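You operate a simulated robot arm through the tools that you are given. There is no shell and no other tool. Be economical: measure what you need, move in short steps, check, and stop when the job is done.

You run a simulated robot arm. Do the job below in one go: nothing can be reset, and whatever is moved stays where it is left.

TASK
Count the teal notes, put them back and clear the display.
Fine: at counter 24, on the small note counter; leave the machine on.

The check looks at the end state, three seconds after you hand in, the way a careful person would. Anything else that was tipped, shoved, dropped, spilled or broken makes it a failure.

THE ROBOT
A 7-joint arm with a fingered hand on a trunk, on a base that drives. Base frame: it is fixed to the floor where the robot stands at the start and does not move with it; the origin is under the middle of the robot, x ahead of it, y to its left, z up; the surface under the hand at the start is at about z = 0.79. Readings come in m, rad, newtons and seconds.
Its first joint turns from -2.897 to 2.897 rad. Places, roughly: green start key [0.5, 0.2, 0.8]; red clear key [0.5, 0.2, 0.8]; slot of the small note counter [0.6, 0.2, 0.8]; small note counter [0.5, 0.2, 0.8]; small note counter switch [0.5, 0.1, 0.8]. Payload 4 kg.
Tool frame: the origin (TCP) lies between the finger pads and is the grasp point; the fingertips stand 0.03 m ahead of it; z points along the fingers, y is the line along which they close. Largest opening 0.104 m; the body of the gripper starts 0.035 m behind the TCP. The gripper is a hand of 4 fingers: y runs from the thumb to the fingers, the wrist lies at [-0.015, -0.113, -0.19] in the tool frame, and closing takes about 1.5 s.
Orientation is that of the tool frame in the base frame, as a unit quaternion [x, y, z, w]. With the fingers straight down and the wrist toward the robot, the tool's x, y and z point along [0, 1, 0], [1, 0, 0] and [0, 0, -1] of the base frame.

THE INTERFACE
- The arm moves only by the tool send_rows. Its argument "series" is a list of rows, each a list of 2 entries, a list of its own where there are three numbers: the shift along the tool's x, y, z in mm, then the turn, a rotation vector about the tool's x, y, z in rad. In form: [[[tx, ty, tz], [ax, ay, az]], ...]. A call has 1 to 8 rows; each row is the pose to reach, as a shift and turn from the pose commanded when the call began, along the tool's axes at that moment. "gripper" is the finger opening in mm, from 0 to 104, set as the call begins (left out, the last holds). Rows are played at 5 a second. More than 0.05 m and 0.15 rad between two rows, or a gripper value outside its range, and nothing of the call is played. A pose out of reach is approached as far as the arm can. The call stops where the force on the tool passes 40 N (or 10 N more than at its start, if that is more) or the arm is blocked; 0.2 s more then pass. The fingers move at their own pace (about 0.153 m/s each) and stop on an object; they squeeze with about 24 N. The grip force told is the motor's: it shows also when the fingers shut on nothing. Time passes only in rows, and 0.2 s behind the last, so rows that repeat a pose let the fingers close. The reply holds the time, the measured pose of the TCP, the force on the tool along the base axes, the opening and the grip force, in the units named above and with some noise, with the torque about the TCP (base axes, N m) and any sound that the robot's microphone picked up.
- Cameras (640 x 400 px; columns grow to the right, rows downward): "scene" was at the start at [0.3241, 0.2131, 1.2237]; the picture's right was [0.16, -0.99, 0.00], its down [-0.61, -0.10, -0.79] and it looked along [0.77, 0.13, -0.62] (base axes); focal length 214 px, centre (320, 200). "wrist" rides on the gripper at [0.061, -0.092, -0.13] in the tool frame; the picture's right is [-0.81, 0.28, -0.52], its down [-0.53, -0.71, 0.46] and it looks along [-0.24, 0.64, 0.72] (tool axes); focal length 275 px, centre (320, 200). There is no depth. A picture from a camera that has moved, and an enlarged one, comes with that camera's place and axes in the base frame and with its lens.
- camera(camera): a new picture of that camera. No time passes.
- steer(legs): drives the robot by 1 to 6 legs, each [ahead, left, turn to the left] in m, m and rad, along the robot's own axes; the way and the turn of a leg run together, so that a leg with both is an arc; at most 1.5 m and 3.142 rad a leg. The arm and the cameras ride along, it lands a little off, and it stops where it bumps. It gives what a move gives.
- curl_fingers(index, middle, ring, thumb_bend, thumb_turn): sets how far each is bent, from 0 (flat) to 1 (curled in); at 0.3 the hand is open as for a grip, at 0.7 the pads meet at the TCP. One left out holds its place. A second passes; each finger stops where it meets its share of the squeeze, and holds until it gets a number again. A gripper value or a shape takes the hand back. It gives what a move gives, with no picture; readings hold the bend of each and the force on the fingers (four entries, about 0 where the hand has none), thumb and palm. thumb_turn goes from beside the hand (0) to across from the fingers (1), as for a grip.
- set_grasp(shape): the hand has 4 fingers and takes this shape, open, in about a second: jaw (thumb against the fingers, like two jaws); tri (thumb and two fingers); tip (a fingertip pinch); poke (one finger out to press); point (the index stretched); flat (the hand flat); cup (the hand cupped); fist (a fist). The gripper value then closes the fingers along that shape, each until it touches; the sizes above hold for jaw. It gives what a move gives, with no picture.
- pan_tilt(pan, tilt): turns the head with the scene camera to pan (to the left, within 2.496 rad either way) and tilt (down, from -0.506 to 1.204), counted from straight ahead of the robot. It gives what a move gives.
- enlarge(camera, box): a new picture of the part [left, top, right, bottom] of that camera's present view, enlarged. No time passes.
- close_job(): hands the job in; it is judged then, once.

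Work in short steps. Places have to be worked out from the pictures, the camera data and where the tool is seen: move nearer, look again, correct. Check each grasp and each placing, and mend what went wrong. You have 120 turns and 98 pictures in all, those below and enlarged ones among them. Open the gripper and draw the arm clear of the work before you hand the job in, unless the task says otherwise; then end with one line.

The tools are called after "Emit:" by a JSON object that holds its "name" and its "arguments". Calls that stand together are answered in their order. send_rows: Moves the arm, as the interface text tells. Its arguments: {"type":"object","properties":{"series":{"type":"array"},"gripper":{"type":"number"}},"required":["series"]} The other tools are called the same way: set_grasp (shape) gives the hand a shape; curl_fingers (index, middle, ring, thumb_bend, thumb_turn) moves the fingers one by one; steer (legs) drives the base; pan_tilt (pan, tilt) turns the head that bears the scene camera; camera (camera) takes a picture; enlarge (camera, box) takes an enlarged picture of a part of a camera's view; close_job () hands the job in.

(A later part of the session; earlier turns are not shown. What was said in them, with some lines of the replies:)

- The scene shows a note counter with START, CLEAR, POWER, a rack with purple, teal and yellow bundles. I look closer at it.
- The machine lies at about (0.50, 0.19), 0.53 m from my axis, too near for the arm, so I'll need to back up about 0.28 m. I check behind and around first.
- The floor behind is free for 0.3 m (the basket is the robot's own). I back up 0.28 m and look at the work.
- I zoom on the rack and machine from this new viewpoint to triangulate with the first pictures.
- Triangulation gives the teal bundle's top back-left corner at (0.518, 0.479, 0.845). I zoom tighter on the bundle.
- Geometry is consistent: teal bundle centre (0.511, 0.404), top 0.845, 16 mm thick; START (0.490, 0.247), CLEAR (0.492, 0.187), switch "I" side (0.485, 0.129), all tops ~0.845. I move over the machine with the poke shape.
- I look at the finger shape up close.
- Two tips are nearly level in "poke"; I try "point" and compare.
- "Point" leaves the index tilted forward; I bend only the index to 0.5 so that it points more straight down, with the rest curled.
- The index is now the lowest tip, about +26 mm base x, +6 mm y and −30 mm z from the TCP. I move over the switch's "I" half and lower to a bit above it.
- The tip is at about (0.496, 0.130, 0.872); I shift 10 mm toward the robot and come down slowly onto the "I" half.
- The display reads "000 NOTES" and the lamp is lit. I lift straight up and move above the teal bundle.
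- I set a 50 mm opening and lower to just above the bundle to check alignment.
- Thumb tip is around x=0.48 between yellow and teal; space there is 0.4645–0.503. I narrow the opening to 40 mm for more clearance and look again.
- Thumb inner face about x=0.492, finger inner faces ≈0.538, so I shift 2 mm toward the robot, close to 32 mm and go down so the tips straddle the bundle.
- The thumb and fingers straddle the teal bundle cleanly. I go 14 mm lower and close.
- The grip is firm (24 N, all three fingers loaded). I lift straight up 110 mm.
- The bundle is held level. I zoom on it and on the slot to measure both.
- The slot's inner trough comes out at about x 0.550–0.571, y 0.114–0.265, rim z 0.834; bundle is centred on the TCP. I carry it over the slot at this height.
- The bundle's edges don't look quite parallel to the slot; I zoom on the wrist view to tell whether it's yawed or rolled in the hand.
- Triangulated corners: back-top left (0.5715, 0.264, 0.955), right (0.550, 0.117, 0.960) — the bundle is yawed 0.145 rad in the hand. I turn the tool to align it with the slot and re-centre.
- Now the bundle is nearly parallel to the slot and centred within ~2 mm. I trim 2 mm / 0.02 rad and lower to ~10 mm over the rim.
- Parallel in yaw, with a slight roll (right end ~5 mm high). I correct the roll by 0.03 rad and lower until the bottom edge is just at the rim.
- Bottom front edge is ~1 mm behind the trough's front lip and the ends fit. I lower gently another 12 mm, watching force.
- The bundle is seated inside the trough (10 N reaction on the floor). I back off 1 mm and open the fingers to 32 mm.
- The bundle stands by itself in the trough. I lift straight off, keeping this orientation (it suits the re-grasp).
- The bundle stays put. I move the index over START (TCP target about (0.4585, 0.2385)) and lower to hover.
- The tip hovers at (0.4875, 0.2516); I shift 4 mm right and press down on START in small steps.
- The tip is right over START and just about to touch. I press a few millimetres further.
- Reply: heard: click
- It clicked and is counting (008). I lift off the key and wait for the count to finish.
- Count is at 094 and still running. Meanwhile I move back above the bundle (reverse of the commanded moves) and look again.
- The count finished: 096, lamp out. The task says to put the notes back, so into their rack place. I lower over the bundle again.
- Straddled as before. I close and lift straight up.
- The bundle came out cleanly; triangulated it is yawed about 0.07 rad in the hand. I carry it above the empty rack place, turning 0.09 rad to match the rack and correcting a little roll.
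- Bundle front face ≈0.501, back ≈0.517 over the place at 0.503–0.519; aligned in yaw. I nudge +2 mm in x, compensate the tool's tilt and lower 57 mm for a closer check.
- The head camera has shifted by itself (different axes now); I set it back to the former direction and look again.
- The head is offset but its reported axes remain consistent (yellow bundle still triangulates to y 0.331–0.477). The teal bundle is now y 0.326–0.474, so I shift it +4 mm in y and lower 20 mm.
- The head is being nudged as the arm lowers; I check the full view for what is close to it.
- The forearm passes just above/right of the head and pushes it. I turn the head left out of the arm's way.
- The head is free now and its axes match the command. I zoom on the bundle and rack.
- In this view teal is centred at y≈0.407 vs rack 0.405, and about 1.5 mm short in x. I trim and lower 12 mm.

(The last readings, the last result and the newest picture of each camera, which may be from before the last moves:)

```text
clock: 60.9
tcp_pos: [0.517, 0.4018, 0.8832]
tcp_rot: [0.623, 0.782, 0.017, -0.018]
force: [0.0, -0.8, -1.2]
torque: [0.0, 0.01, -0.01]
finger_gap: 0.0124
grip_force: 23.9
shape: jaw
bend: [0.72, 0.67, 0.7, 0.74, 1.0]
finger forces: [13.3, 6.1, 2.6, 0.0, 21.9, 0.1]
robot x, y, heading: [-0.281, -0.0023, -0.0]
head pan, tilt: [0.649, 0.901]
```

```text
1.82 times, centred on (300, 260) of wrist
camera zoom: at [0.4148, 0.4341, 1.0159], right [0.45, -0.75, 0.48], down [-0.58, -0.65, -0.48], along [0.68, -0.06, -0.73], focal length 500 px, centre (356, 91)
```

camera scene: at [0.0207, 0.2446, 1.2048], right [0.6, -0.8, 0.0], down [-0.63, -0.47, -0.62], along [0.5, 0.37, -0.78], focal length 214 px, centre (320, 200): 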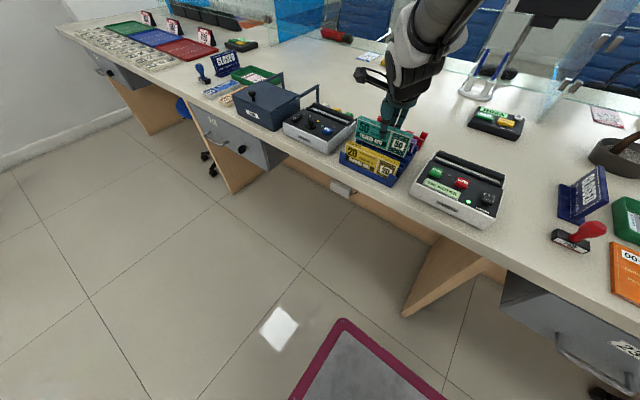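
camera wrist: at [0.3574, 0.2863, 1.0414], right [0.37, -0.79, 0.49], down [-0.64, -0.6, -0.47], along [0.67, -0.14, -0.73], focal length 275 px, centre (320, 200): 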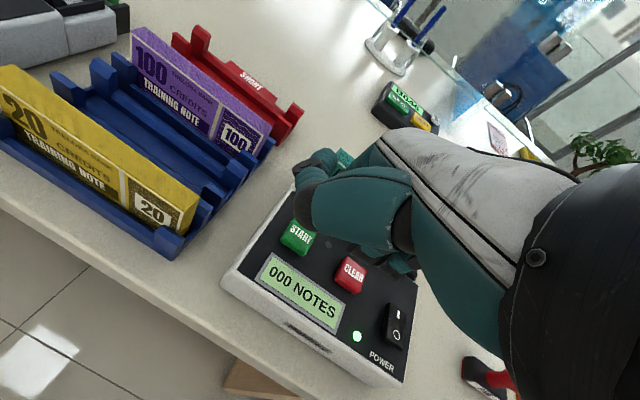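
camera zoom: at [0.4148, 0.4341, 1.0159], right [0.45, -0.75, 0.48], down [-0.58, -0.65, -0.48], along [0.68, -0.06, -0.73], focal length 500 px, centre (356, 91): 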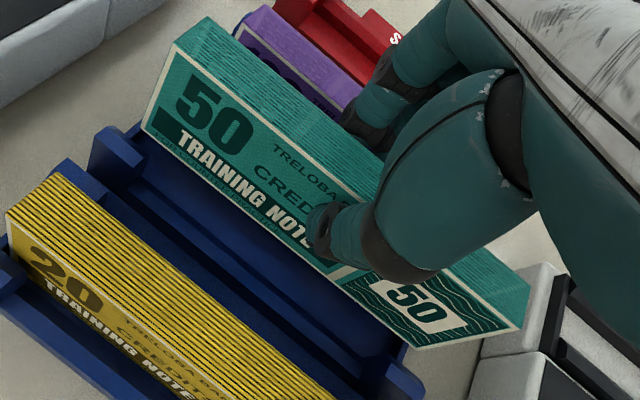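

Bottom edge is about at the rack posts' top; x within ~1–2 mm, yaw slightly over-turned. I trim −1 mm / 0.015 rad and ease down 10 mm, watching force.

Emit:
{"name": "send_rows", "arguments": {"series": [[[0.5, -1, 0], [0, 0, 0.015]], [[0.5, -1, 3], [0, 0, 0.015]], [[0.5, -1, 6], [0, 0, 0.015]], [[0.5, -1, 10], [0, 0, 0.015]], [[0.5, -1, 10], [0, 0, 0.015]]]}}

Emit:
{"name": "enlarge", "arguments": {"camera": "scene", "box": [355, 115, 425, 175]}}

Emit:
{"name": "enlarge", "arguments": {"camera": "wrist", "box": [180, 150, 420, 370]}}

```text
clock: 62.1
tcp_pos: [0.5166, 0.4032, 0.8743]
tcp_rot: [0.631, 0.776, 0.017, -0.018]
force: [0.2, 0.4, -0.9]
torque: [0.0, -0.03, -0.02]
finger_gap: 0.0124
grip_force: 23.9
shape: jaw
bend: [0.72, 0.67, 0.7, 0.74, 1.0]
finger forces: [13.3, 6.0, 2.5, 0.0, 21.9, 0.1]
robot x, y, heading: [-0.2793, -0.0005, 0.002]
head pan, tilt: [0.649, 0.901]
```

```text
6.67 times, centred on (390, 145) of scene
camera zoom: at [0.0206, 0.2446, 1.2048], right [0.6, -0.8, 0.0], down [-0.63, -0.47, -0.62], along [0.5, 0.37, -0.78], focal length 1430 px, centre (-147, 567)
```

zoom: 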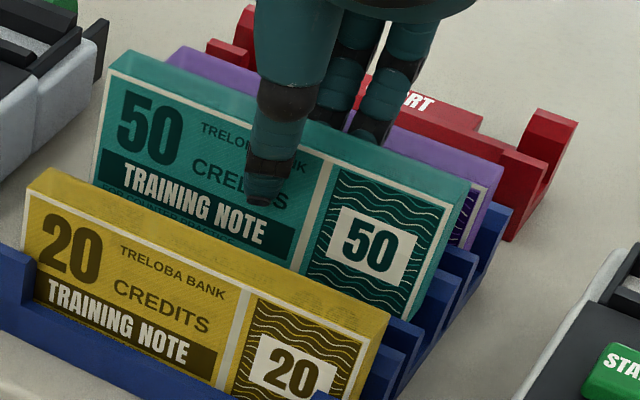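

```text
1.82 times, centred on (300, 260) of wrist
camera zoom: at [0.4142, 0.4363, 1.0067], right [0.44, -0.76, 0.48], down [-0.59, -0.65, -0.48], along [0.68, -0.07, -0.73], focal length 500 px, centre (356, 91)
```

zoom: 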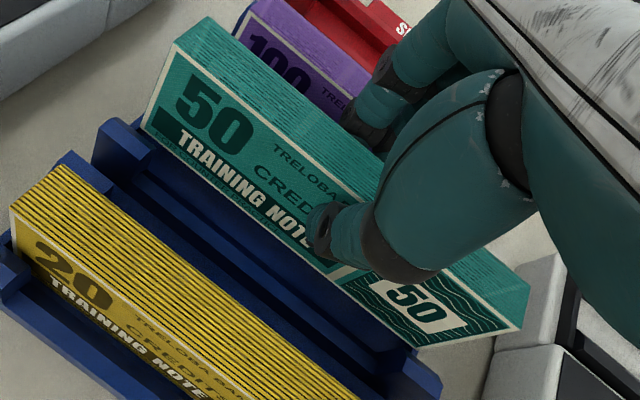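

No contact yet and the bundle appears to be between its posts. I keep lowering slowly.

Emit:
{"name": "send_rows", "arguments": {"series": [[[0, 0, 3], [0, 0, 0]], [[-0.3, 0, 6], [0, 0, 0]], [[-0.5, 0, 9], [0, 0, 0]], [[-0.5, 0, 12], [0, 0, 0]], [[-0.5, 0, 12], [0, 0, 0]]]}}

Emit:
{"name": "enlarge", "arguments": {"camera": "scene", "box": [355, 115, 425, 175]}}

Emit:
{"name": "enlarge", "arguments": {"camera": "wrist", "box": [180, 150, 420, 370]}}

```text
clock: 63.3
tcp_pos: [0.5158, 0.4034, 0.8608]
tcp_rot: [0.63, 0.777, 0.017, -0.018]
force: [0.0, 0.1, -1.4]
torque: [0.0, 0.05, -0.02]
finger_gap: 0.0123
grip_force: 23.8
shape: jaw
bend: [0.72, 0.67, 0.7, 0.74, 1.0]
finger forces: [13.3, 6.1, 2.6, 0.1, 21.8, 0.0]
robot x, y, heading: [-0.2779, 0.0019, -0.003]
head pan, tilt: [0.649, 0.901]
```

```text
6.67 times, centred on (390, 145) of scene
camera zoom: at [0.0206, 0.2446, 1.2047], right [0.6, -0.8, 0.0], down [-0.63, -0.47, -0.62], along [0.5, 0.37, -0.78], focal length 1430 px, centre (-147, 567)
```

zoom: 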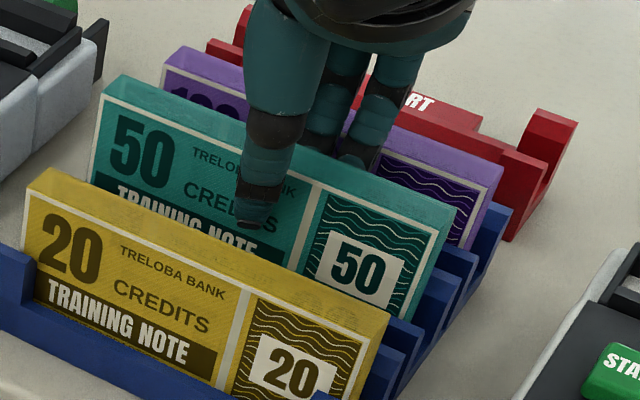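

```text
1.82 times, centred on (300, 260) of wrist
camera zoom: at [0.4138, 0.4376, 0.9947], right [0.44, -0.76, 0.48], down [-0.59, -0.65, -0.48], along [0.68, -0.07, -0.73], focal length 500 px, centre (356, 91)
```

zoom: 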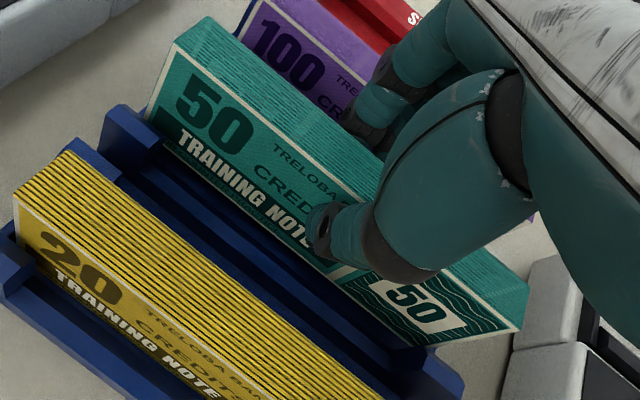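

It is sliding in between its posts with no force. I lower until it touches the floor of the rack.

Emit:
{"name": "send_rows", "arguments": {"series": [[[-0.2, 0, 4], [0, 0, 0]], [[-0.4, 0, 7], [0, 0, 0]], [[-0.5, 0, 10], [0, 0, 0]], [[-0.5, 0, 12], [0, 0, 0]], [[-0.5, 0, 12], [0, 0, 0]]]}}

Emit:
{"name": "enlarge", "arguments": {"camera": "scene", "box": [340, 110, 425, 190]}}

```text
clock: 64.5
tcp_pos: [0.5157, 0.4019, 0.85]
tcp_rot: [0.629, 0.777, 0.018, -0.019]
force: [-1.0, -0.3, 4.7]
torque: [0.01, 0.06, 0.01]
finger_gap: 0.0124
grip_force: 23.6
shape: jaw
bend: [0.72, 0.67, 0.7, 0.74, 1.0]
finger forces: [12.9, 6.5, 2.8, 0.1, 23.2, 0.0]
robot x, y, heading: [-0.276, -0.0016, -0.004]
head pan, tilt: [0.649, 0.901]
```

```text
5.00 times, centred on (382, 150) of scene
camera zoom: at [0.0204, 0.2445, 1.2048], right [0.6, -0.8, 0.0], down [-0.63, -0.47, -0.62], along [0.5, 0.37, -0.78], focal length 1072 px, centre (8, 450)
```

zoom: 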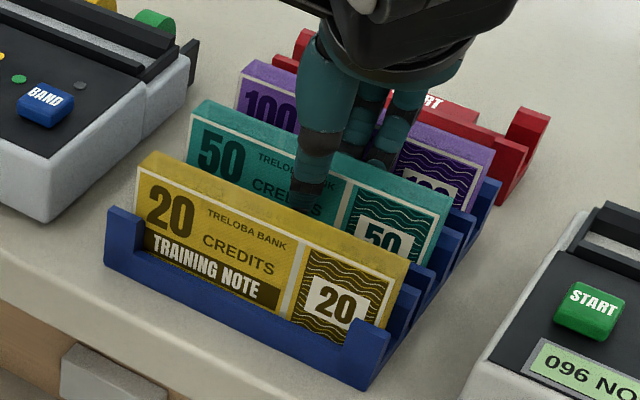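

Seated at the same height as at the start (TCP 0.850, 4.7 N). I open to 26 mm to release without touching the neighbours.

Emit:
{"name": "send_rows", "arguments": {"series": [[[0, 0, -1], [0, 0, 0]], [[0, 0, -1], [0, 0, 0]], [[0, 0, -1], [0, 0, 0]], [[0, 0, -1], [0, 0, 0]]], "gripper": 26}}

Emit:
{"name": "enlarge", "arguments": {"camera": "wrist", "box": [180, 150, 420, 370]}}

```text
clock: 65.5
tcp_pos: [0.5174, 0.4035, 0.8501]
tcp_rot: [0.63, 0.776, 0.017, -0.018]
force: [-2.2, -0.3, 0.3]
torque: [0.03, 0.0, 0.0]
finger_gap: 0.0257
grip_force: 0.1
shape: jaw
bend: [0.74, 0.57, 0.54, 0.74, 1.0]
finger forces: [0.0, 1.3, 0.1, 0.0, 0.0, 0.0]
robot x, y, heading: [-0.2789, -0.0012, -0.001]
head pan, tilt: [0.649, 0.901]
```

```text
1.82 times, centred on (300, 260) of wrist
camera zoom: at [0.4149, 0.4369, 0.9833], right [0.44, -0.76, 0.48], down [-0.59, -0.65, -0.48], along [0.68, -0.07, -0.73], focal length 500 px, centre (356, 91)
```

zoom: 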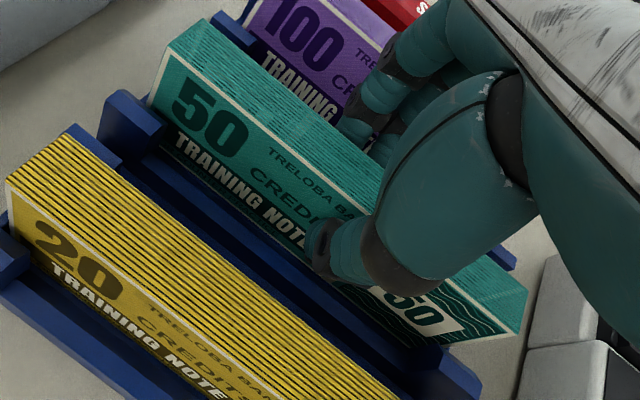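

The middle finger lightly touches purple (1.3 N); I close slightly to 20 mm and then lift straight up.

Emit:
{"name": "send_rows", "arguments": {"series": [[[0, 0, 0], [0, 0, 0]], [[0, 0, 0], [0, 0, 0]]], "gripper": 20}}

Emit:
{"name": "send_rows", "arguments": {"series": [[[0.2, 0, -5], [0, 0, 0]], [[0.5, 0, -10], [0, 0, 0]], [[1, 0, -20], [0, 0, 0]], [[1.5, 0, -30], [0, 0, 0]], [[2.5, 0, -50], [0, 0, 0]], [[4, 0, -80], [0, 0, 0]], [[4, 0, -120], [0, 0, 0]]]}}

Emit:
{"name": "enlarge", "arguments": {"camera": "scene", "box": [335, 100, 445, 200]}}

```text
clock: 66.1
tcp_pos: [0.5172, 0.4027, 0.8518]
tcp_rot: [0.629, 0.777, 0.017, -0.019]
force: [-0.8, -0.9, 0.3]
torque: [-0.05, -0.01, 0.01]
finger_gap: 0.0204
grip_force: 0.1
shape: jaw
bend: [0.73, 0.59, 0.57, 0.74, 1.0]
finger forces: [0.0, 0.1, 0.0, 0.0, 0.8, 0.1]
robot x, y, heading: [-0.2832, 0.0008, -0.005]
head pan, tilt: [0.649, 0.901]
```

```text
clock: 67.7
tcp_pos: [0.517, 0.4005, 0.9706]
tcp_rot: [0.63, 0.777, 0.016, -0.018]
force: [0.6, 0.1, 0.2]
torque: [0.05, -0.03, -0.01]
finger_gap: 0.0201
grip_force: 0.1
shape: jaw
bend: [0.73, 0.59, 0.57, 0.74, 1.0]
finger forces: [0.0, 0.1, 0.1, 0.1, 0.0, 0.0]
robot x, y, heading: [-0.2802, 0.0012, 0.002]
head pan, tilt: [0.649, 0.901]
```

```text
4.00 times, centred on (390, 150) of scene
camera zoom: at [0.0207, 0.2448, 1.2047], right [0.6, -0.8, 0.0], down [-0.63, -0.47, -0.62], along [0.5, 0.37, -0.78], focal length 858 px, centre (40, 400)
```

zoom: 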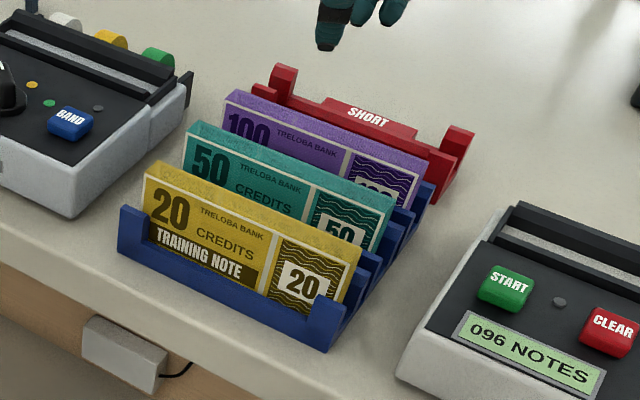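

All three bundles stand properly in the rack. I move to above CLEAR, restoring the straight orientation, and shape the pressing finger.

Emit:
{"name": "send_rows", "arguments": {"series": [[[-25, -13, -5], [0, -0.01, 0.04]], [[-50, -26, -10], [0, -0.02, 0.08]], [[-75, -39, -10], [0, -0.03, 0.12]], [[-100, -52, -10], [0, -0.04, 0.16]], [[-125, -65, -10], [0, -0.05, 0.208]], [[-150, -77, -10], [0, -0.05, 0.208]], [[-176, -90, -10], [0, -0.05, 0.208]], [[-200, -102, -10], [0, -0.05, 0.208]]]}}

Emit:
{"name": "curl_fingers", "arguments": {"index": 0.5, "middle": 1, "ring": 1, "thumb_bend": 1, "thumb_turn": 0.5}}

Emit:
{"name": "pan_tilt", "arguments": {"pan": 0.3, "tilt": 0.75}}

Emit:
{"name": "camera", "arguments": {"camera": "scene"}}

```text
clock: 69.5
tcp_pos: [0.4568, 0.182, 0.9716]
tcp_rot: [0.707, 0.707, -0.001, -0.001]
force: [-0.1, 0.5, 0.3]
torque: [-0.02, -0.02, -0.01]
finger_gap: 0.0198
grip_force: 0.1
shape: jaw
bend: [0.73, 0.59, 0.57, 0.74, 1.0]
finger forces: [0.1, 0.0, 0.0, 0.0, 0.0, 0.0]
robot x, y, heading: [-0.2774, 0.0005, -0.002]
head pan, tilt: [0.649, 0.901]
```

```text
clock: 70.5
tcp_pos: [0.4572, 0.181, 0.9714]
tcp_rot: [0.707, 0.707, -0.001, -0.001]
force: [-0.1, 0.1, -1.1]
torque: [0.03, -0.02, -0.02]
finger_gap: 0.0369
grip_force: 0.1
shape: fingers
bend: [0.5, 1.0, 1.0, 1.0, 0.51]
finger forces: [0.0, 0.0, 0.0, 0.0, 0.0, 0.0]
robot x, y, heading: [-0.2787, -0.0011, -0.006]
head pan, tilt: [0.649, 0.901]
```

```text
clock: 71.3
tcp_pos: [0.4577, 0.183, 0.9712]
tcp_rot: [0.707, 0.707, -0.001, 0.0]
force: [1.2, 0.5, 0.9]
torque: [-0.02, -0.01, 0.01]
finger_gap: 0.0371
grip_force: 0.0
shape: fingers
bend: [0.5, 1.0, 1.0, 1.0, 0.51]
finger forces: [0.0, 0.0, 0.0, 0.0, 0.1, 0.0]
robot x, y, heading: [-0.2789, -0.0004, 0.0]
head pan, tilt: [0.3, 0.75]
```

```text
16 pictures are left
camera scene: at [0.0395, 0.2234, 1.2167], right [0.29, -0.96, 0.0], down [-0.65, -0.2, -0.73], along [0.7, 0.22, -0.68], focal length 214 px, centre (320, 200)
```

scene: 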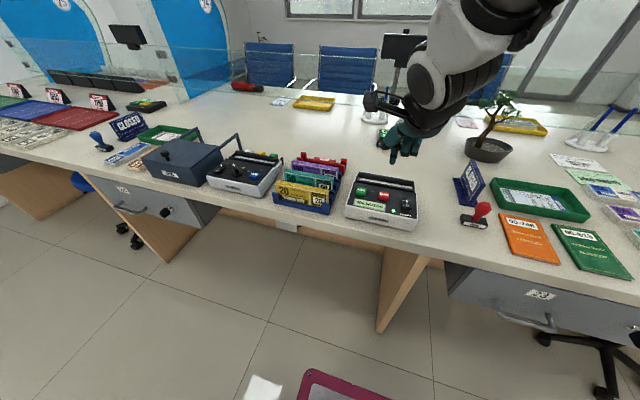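

The head is back to the true pose. I lower 68 mm to hover over CLEAR and check the fingertip.

Emit:
{"name": "send_rows", "arguments": {"series": [[[0, 0, 25], [0, 0, 0]], [[0, 0, 50], [0, 0, 0]], [[0, 0, 68], [0, 0, 0]], [[0, 0, 68], [0, 0, 0]]]}}

Emit:
{"name": "enlarge", "arguments": {"camera": "scene", "box": [340, 140, 430, 220]}}

```text
clock: 72.3
tcp_pos: [0.4575, 0.1836, 0.9027]
tcp_rot: [0.707, 0.707, -0.002, -0.001]
force: [-0.2, -0.5, 0.2]
torque: [0.02, 0.03, -0.01]
finger_gap: 0.037
grip_force: 0.1
shape: fingers
bend: [0.5, 1.0, 1.0, 1.0, 0.51]
finger forces: [0.0, 0.1, 0.0, 0.1, 0.0, 0.0]
robot x, y, heading: [-0.2784, 0.0047, -0.005]
head pan, tilt: [0.3, 0.75]
```

```text
5.00 times, centred on (385, 180) of scene
camera zoom: at [0.0396, 0.2233, 1.2167], right [0.29, -0.96, 0.0], down [-0.65, -0.2, -0.73], along [0.7, 0.21, -0.68], focal length 1072 px, centre (-5, 300)
```

zoom: 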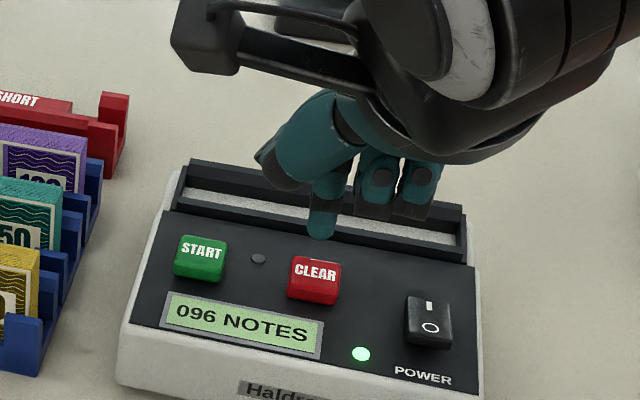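

The tip is at (0.488, 0.190) against CLEAR (0.492, 0.187). I trim 3 mm and press down in small steps.

Emit:
{"name": "send_rows", "arguments": {"series": [[[-3, 3, 10], [0, 0, 0]], [[-3, 3, 20], [0, 0, 0]], [[-3, 3, 26], [0, 0, 0]], [[-3, 3, 30], [0, 0, 0]], [[-3, 3, 33], [0, 0, 0]], [[-3, 3, 35], [0, 0, 0]]]}}

Emit:
{"name": "enlarge", "arguments": {"camera": "scene", "box": [340, 140, 430, 220]}}

```text
clock: 73.7
tcp_pos: [0.4629, 0.1798, 0.8687]
tcp_rot: [0.707, 0.708, 0.001, -0.001]
force: [-1.6, -1.8, 15.1]
torque: [0.14, -0.47, -0.04]
finger_gap: 0.0372
grip_force: 7.5
shape: fingers
bend: [0.5, 1.0, 1.0, 1.0, 0.51]
finger forces: [15.0, 0.0, 0.0, 0.0, 0.0, 0.0]
robot x, y, heading: [-0.2785, -0.0001, -0.001]
head pan, tilt: [0.3, 0.75]
heard: click
```

```text
5.00 times, centred on (385, 180) of scene
camera zoom: at [0.0391, 0.2232, 1.2169], right [0.29, -0.96, 0.0], down [-0.65, -0.2, -0.73], along [0.7, 0.21, -0.68], focal length 1072 px, centre (-5, 300)
```

zoom: 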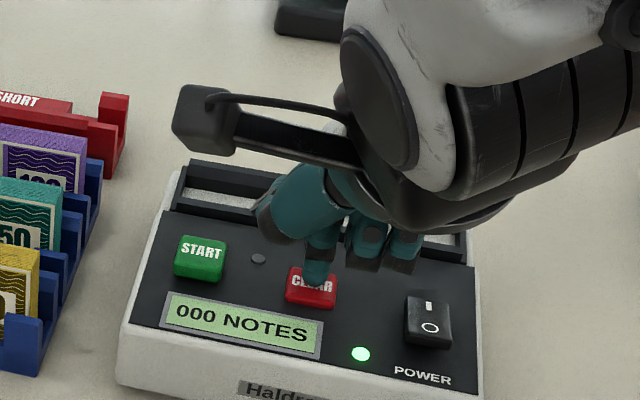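

The key clicked and the display reads "000 NOTES". I lift straight off, open the hand and check the final state.

Emit:
{"name": "send_rows", "arguments": {"series": [[[0, 0, -10], [0, 0, 0]], [[0, 0, -30], [0, 0, 0]], [[0, 0, -65], [0, 0, 0]], [[0, 0, -105], [0, 0, 0]], [[0, 0, -145], [0, 0, 0]], [[0, -40, -175], [0, 0, 0]], [[0, -80, -195], [0, 0, 0]], [[0, -120, -210], [0, 0, 0]]]}}

Emit:
{"name": "set_grasp", "arguments": {"shape": "jaw"}}

Emit:
{"name": "camera", "arguments": {"camera": "scene"}}

Emit:
{"name": "enlarge", "arguments": {"camera": "scene", "box": [265, 140, 425, 240]}}

```text
clock: 75.5
tcp_pos: [0.3404, 0.1794, 1.0797]
tcp_rot: [0.707, 0.707, -0.001, 0.0]
force: [0.6, 0.2, -0.7]
torque: [0.07, 0.02, 0.02]
finger_gap: 0.037
grip_force: 0.0
shape: fingers
bend: [0.5, 1.0, 1.0, 1.0, 0.51]
finger forces: [0.0, 0.1, 0.1, 0.0, 0.0, 0.0]
robot x, y, heading: [-0.276, 0.0027, -0.001]
head pan, tilt: [0.3, 0.75]
```

```text
clock: 76.4
tcp_pos: [0.3394, 0.1813, 1.0806]
tcp_rot: [0.707, 0.707, -0.001, -0.001]
force: [-0.2, -0.3, 0.0]
torque: [0.01, 0.0, 0.03]
finger_gap: 0.1039
grip_force: 0.1
shape: jaw
bend: [0.3, 0.3, 0.3, 0.3, 0.97]
finger forces: [0.2, 0.0, 0.1, 0.1, 0.1, 0.0]
robot x, y, heading: [-0.2772, -0.0048, 0.001]
head pan, tilt: [0.3, 0.75]
```

```text
13 pictures are left
camera scene: at [0.0395, 0.2233, 1.2167], right [0.29, -0.96, 0.0], down [-0.65, -0.2, -0.73], along [0.7, 0.21, -0.68], focal length 214 px, centre (320, 200)
```

scene: 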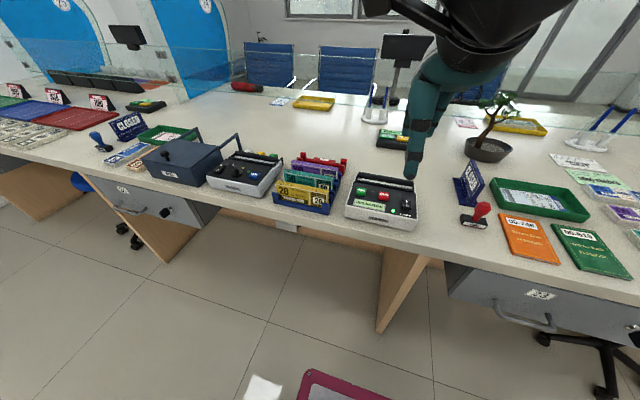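

```text
4.00 times, centred on (345, 190) of scene
camera zoom: at [0.0395, 0.2233, 1.2167], right [0.29, -0.96, 0.0], down [-0.65, -0.2, -0.73], along [0.7, 0.21, -0.68], focal length 858 px, centre (220, 240)
```

zoom: 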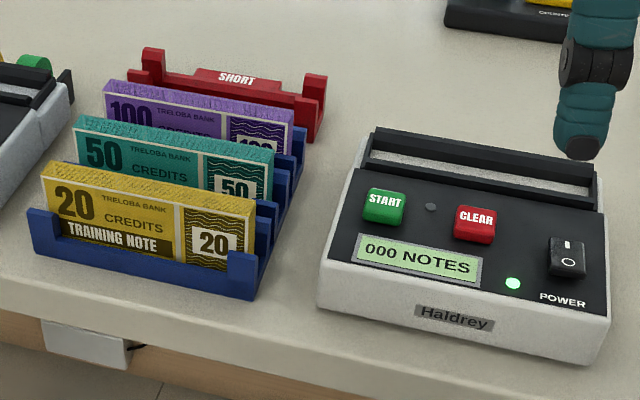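

The teal bundle is back in its place, the display shows 000, the machine is on, nothing else has moved, and the arm is clear. I hand the job in.

Emit:
{"name": "close_job", "arguments": {}}

```text
The job is handed in.
```

The small note counter at counter 24 counted 96 teal notes; they are back in their place in the rack, the display is cleared to 000 and the machine is still on.
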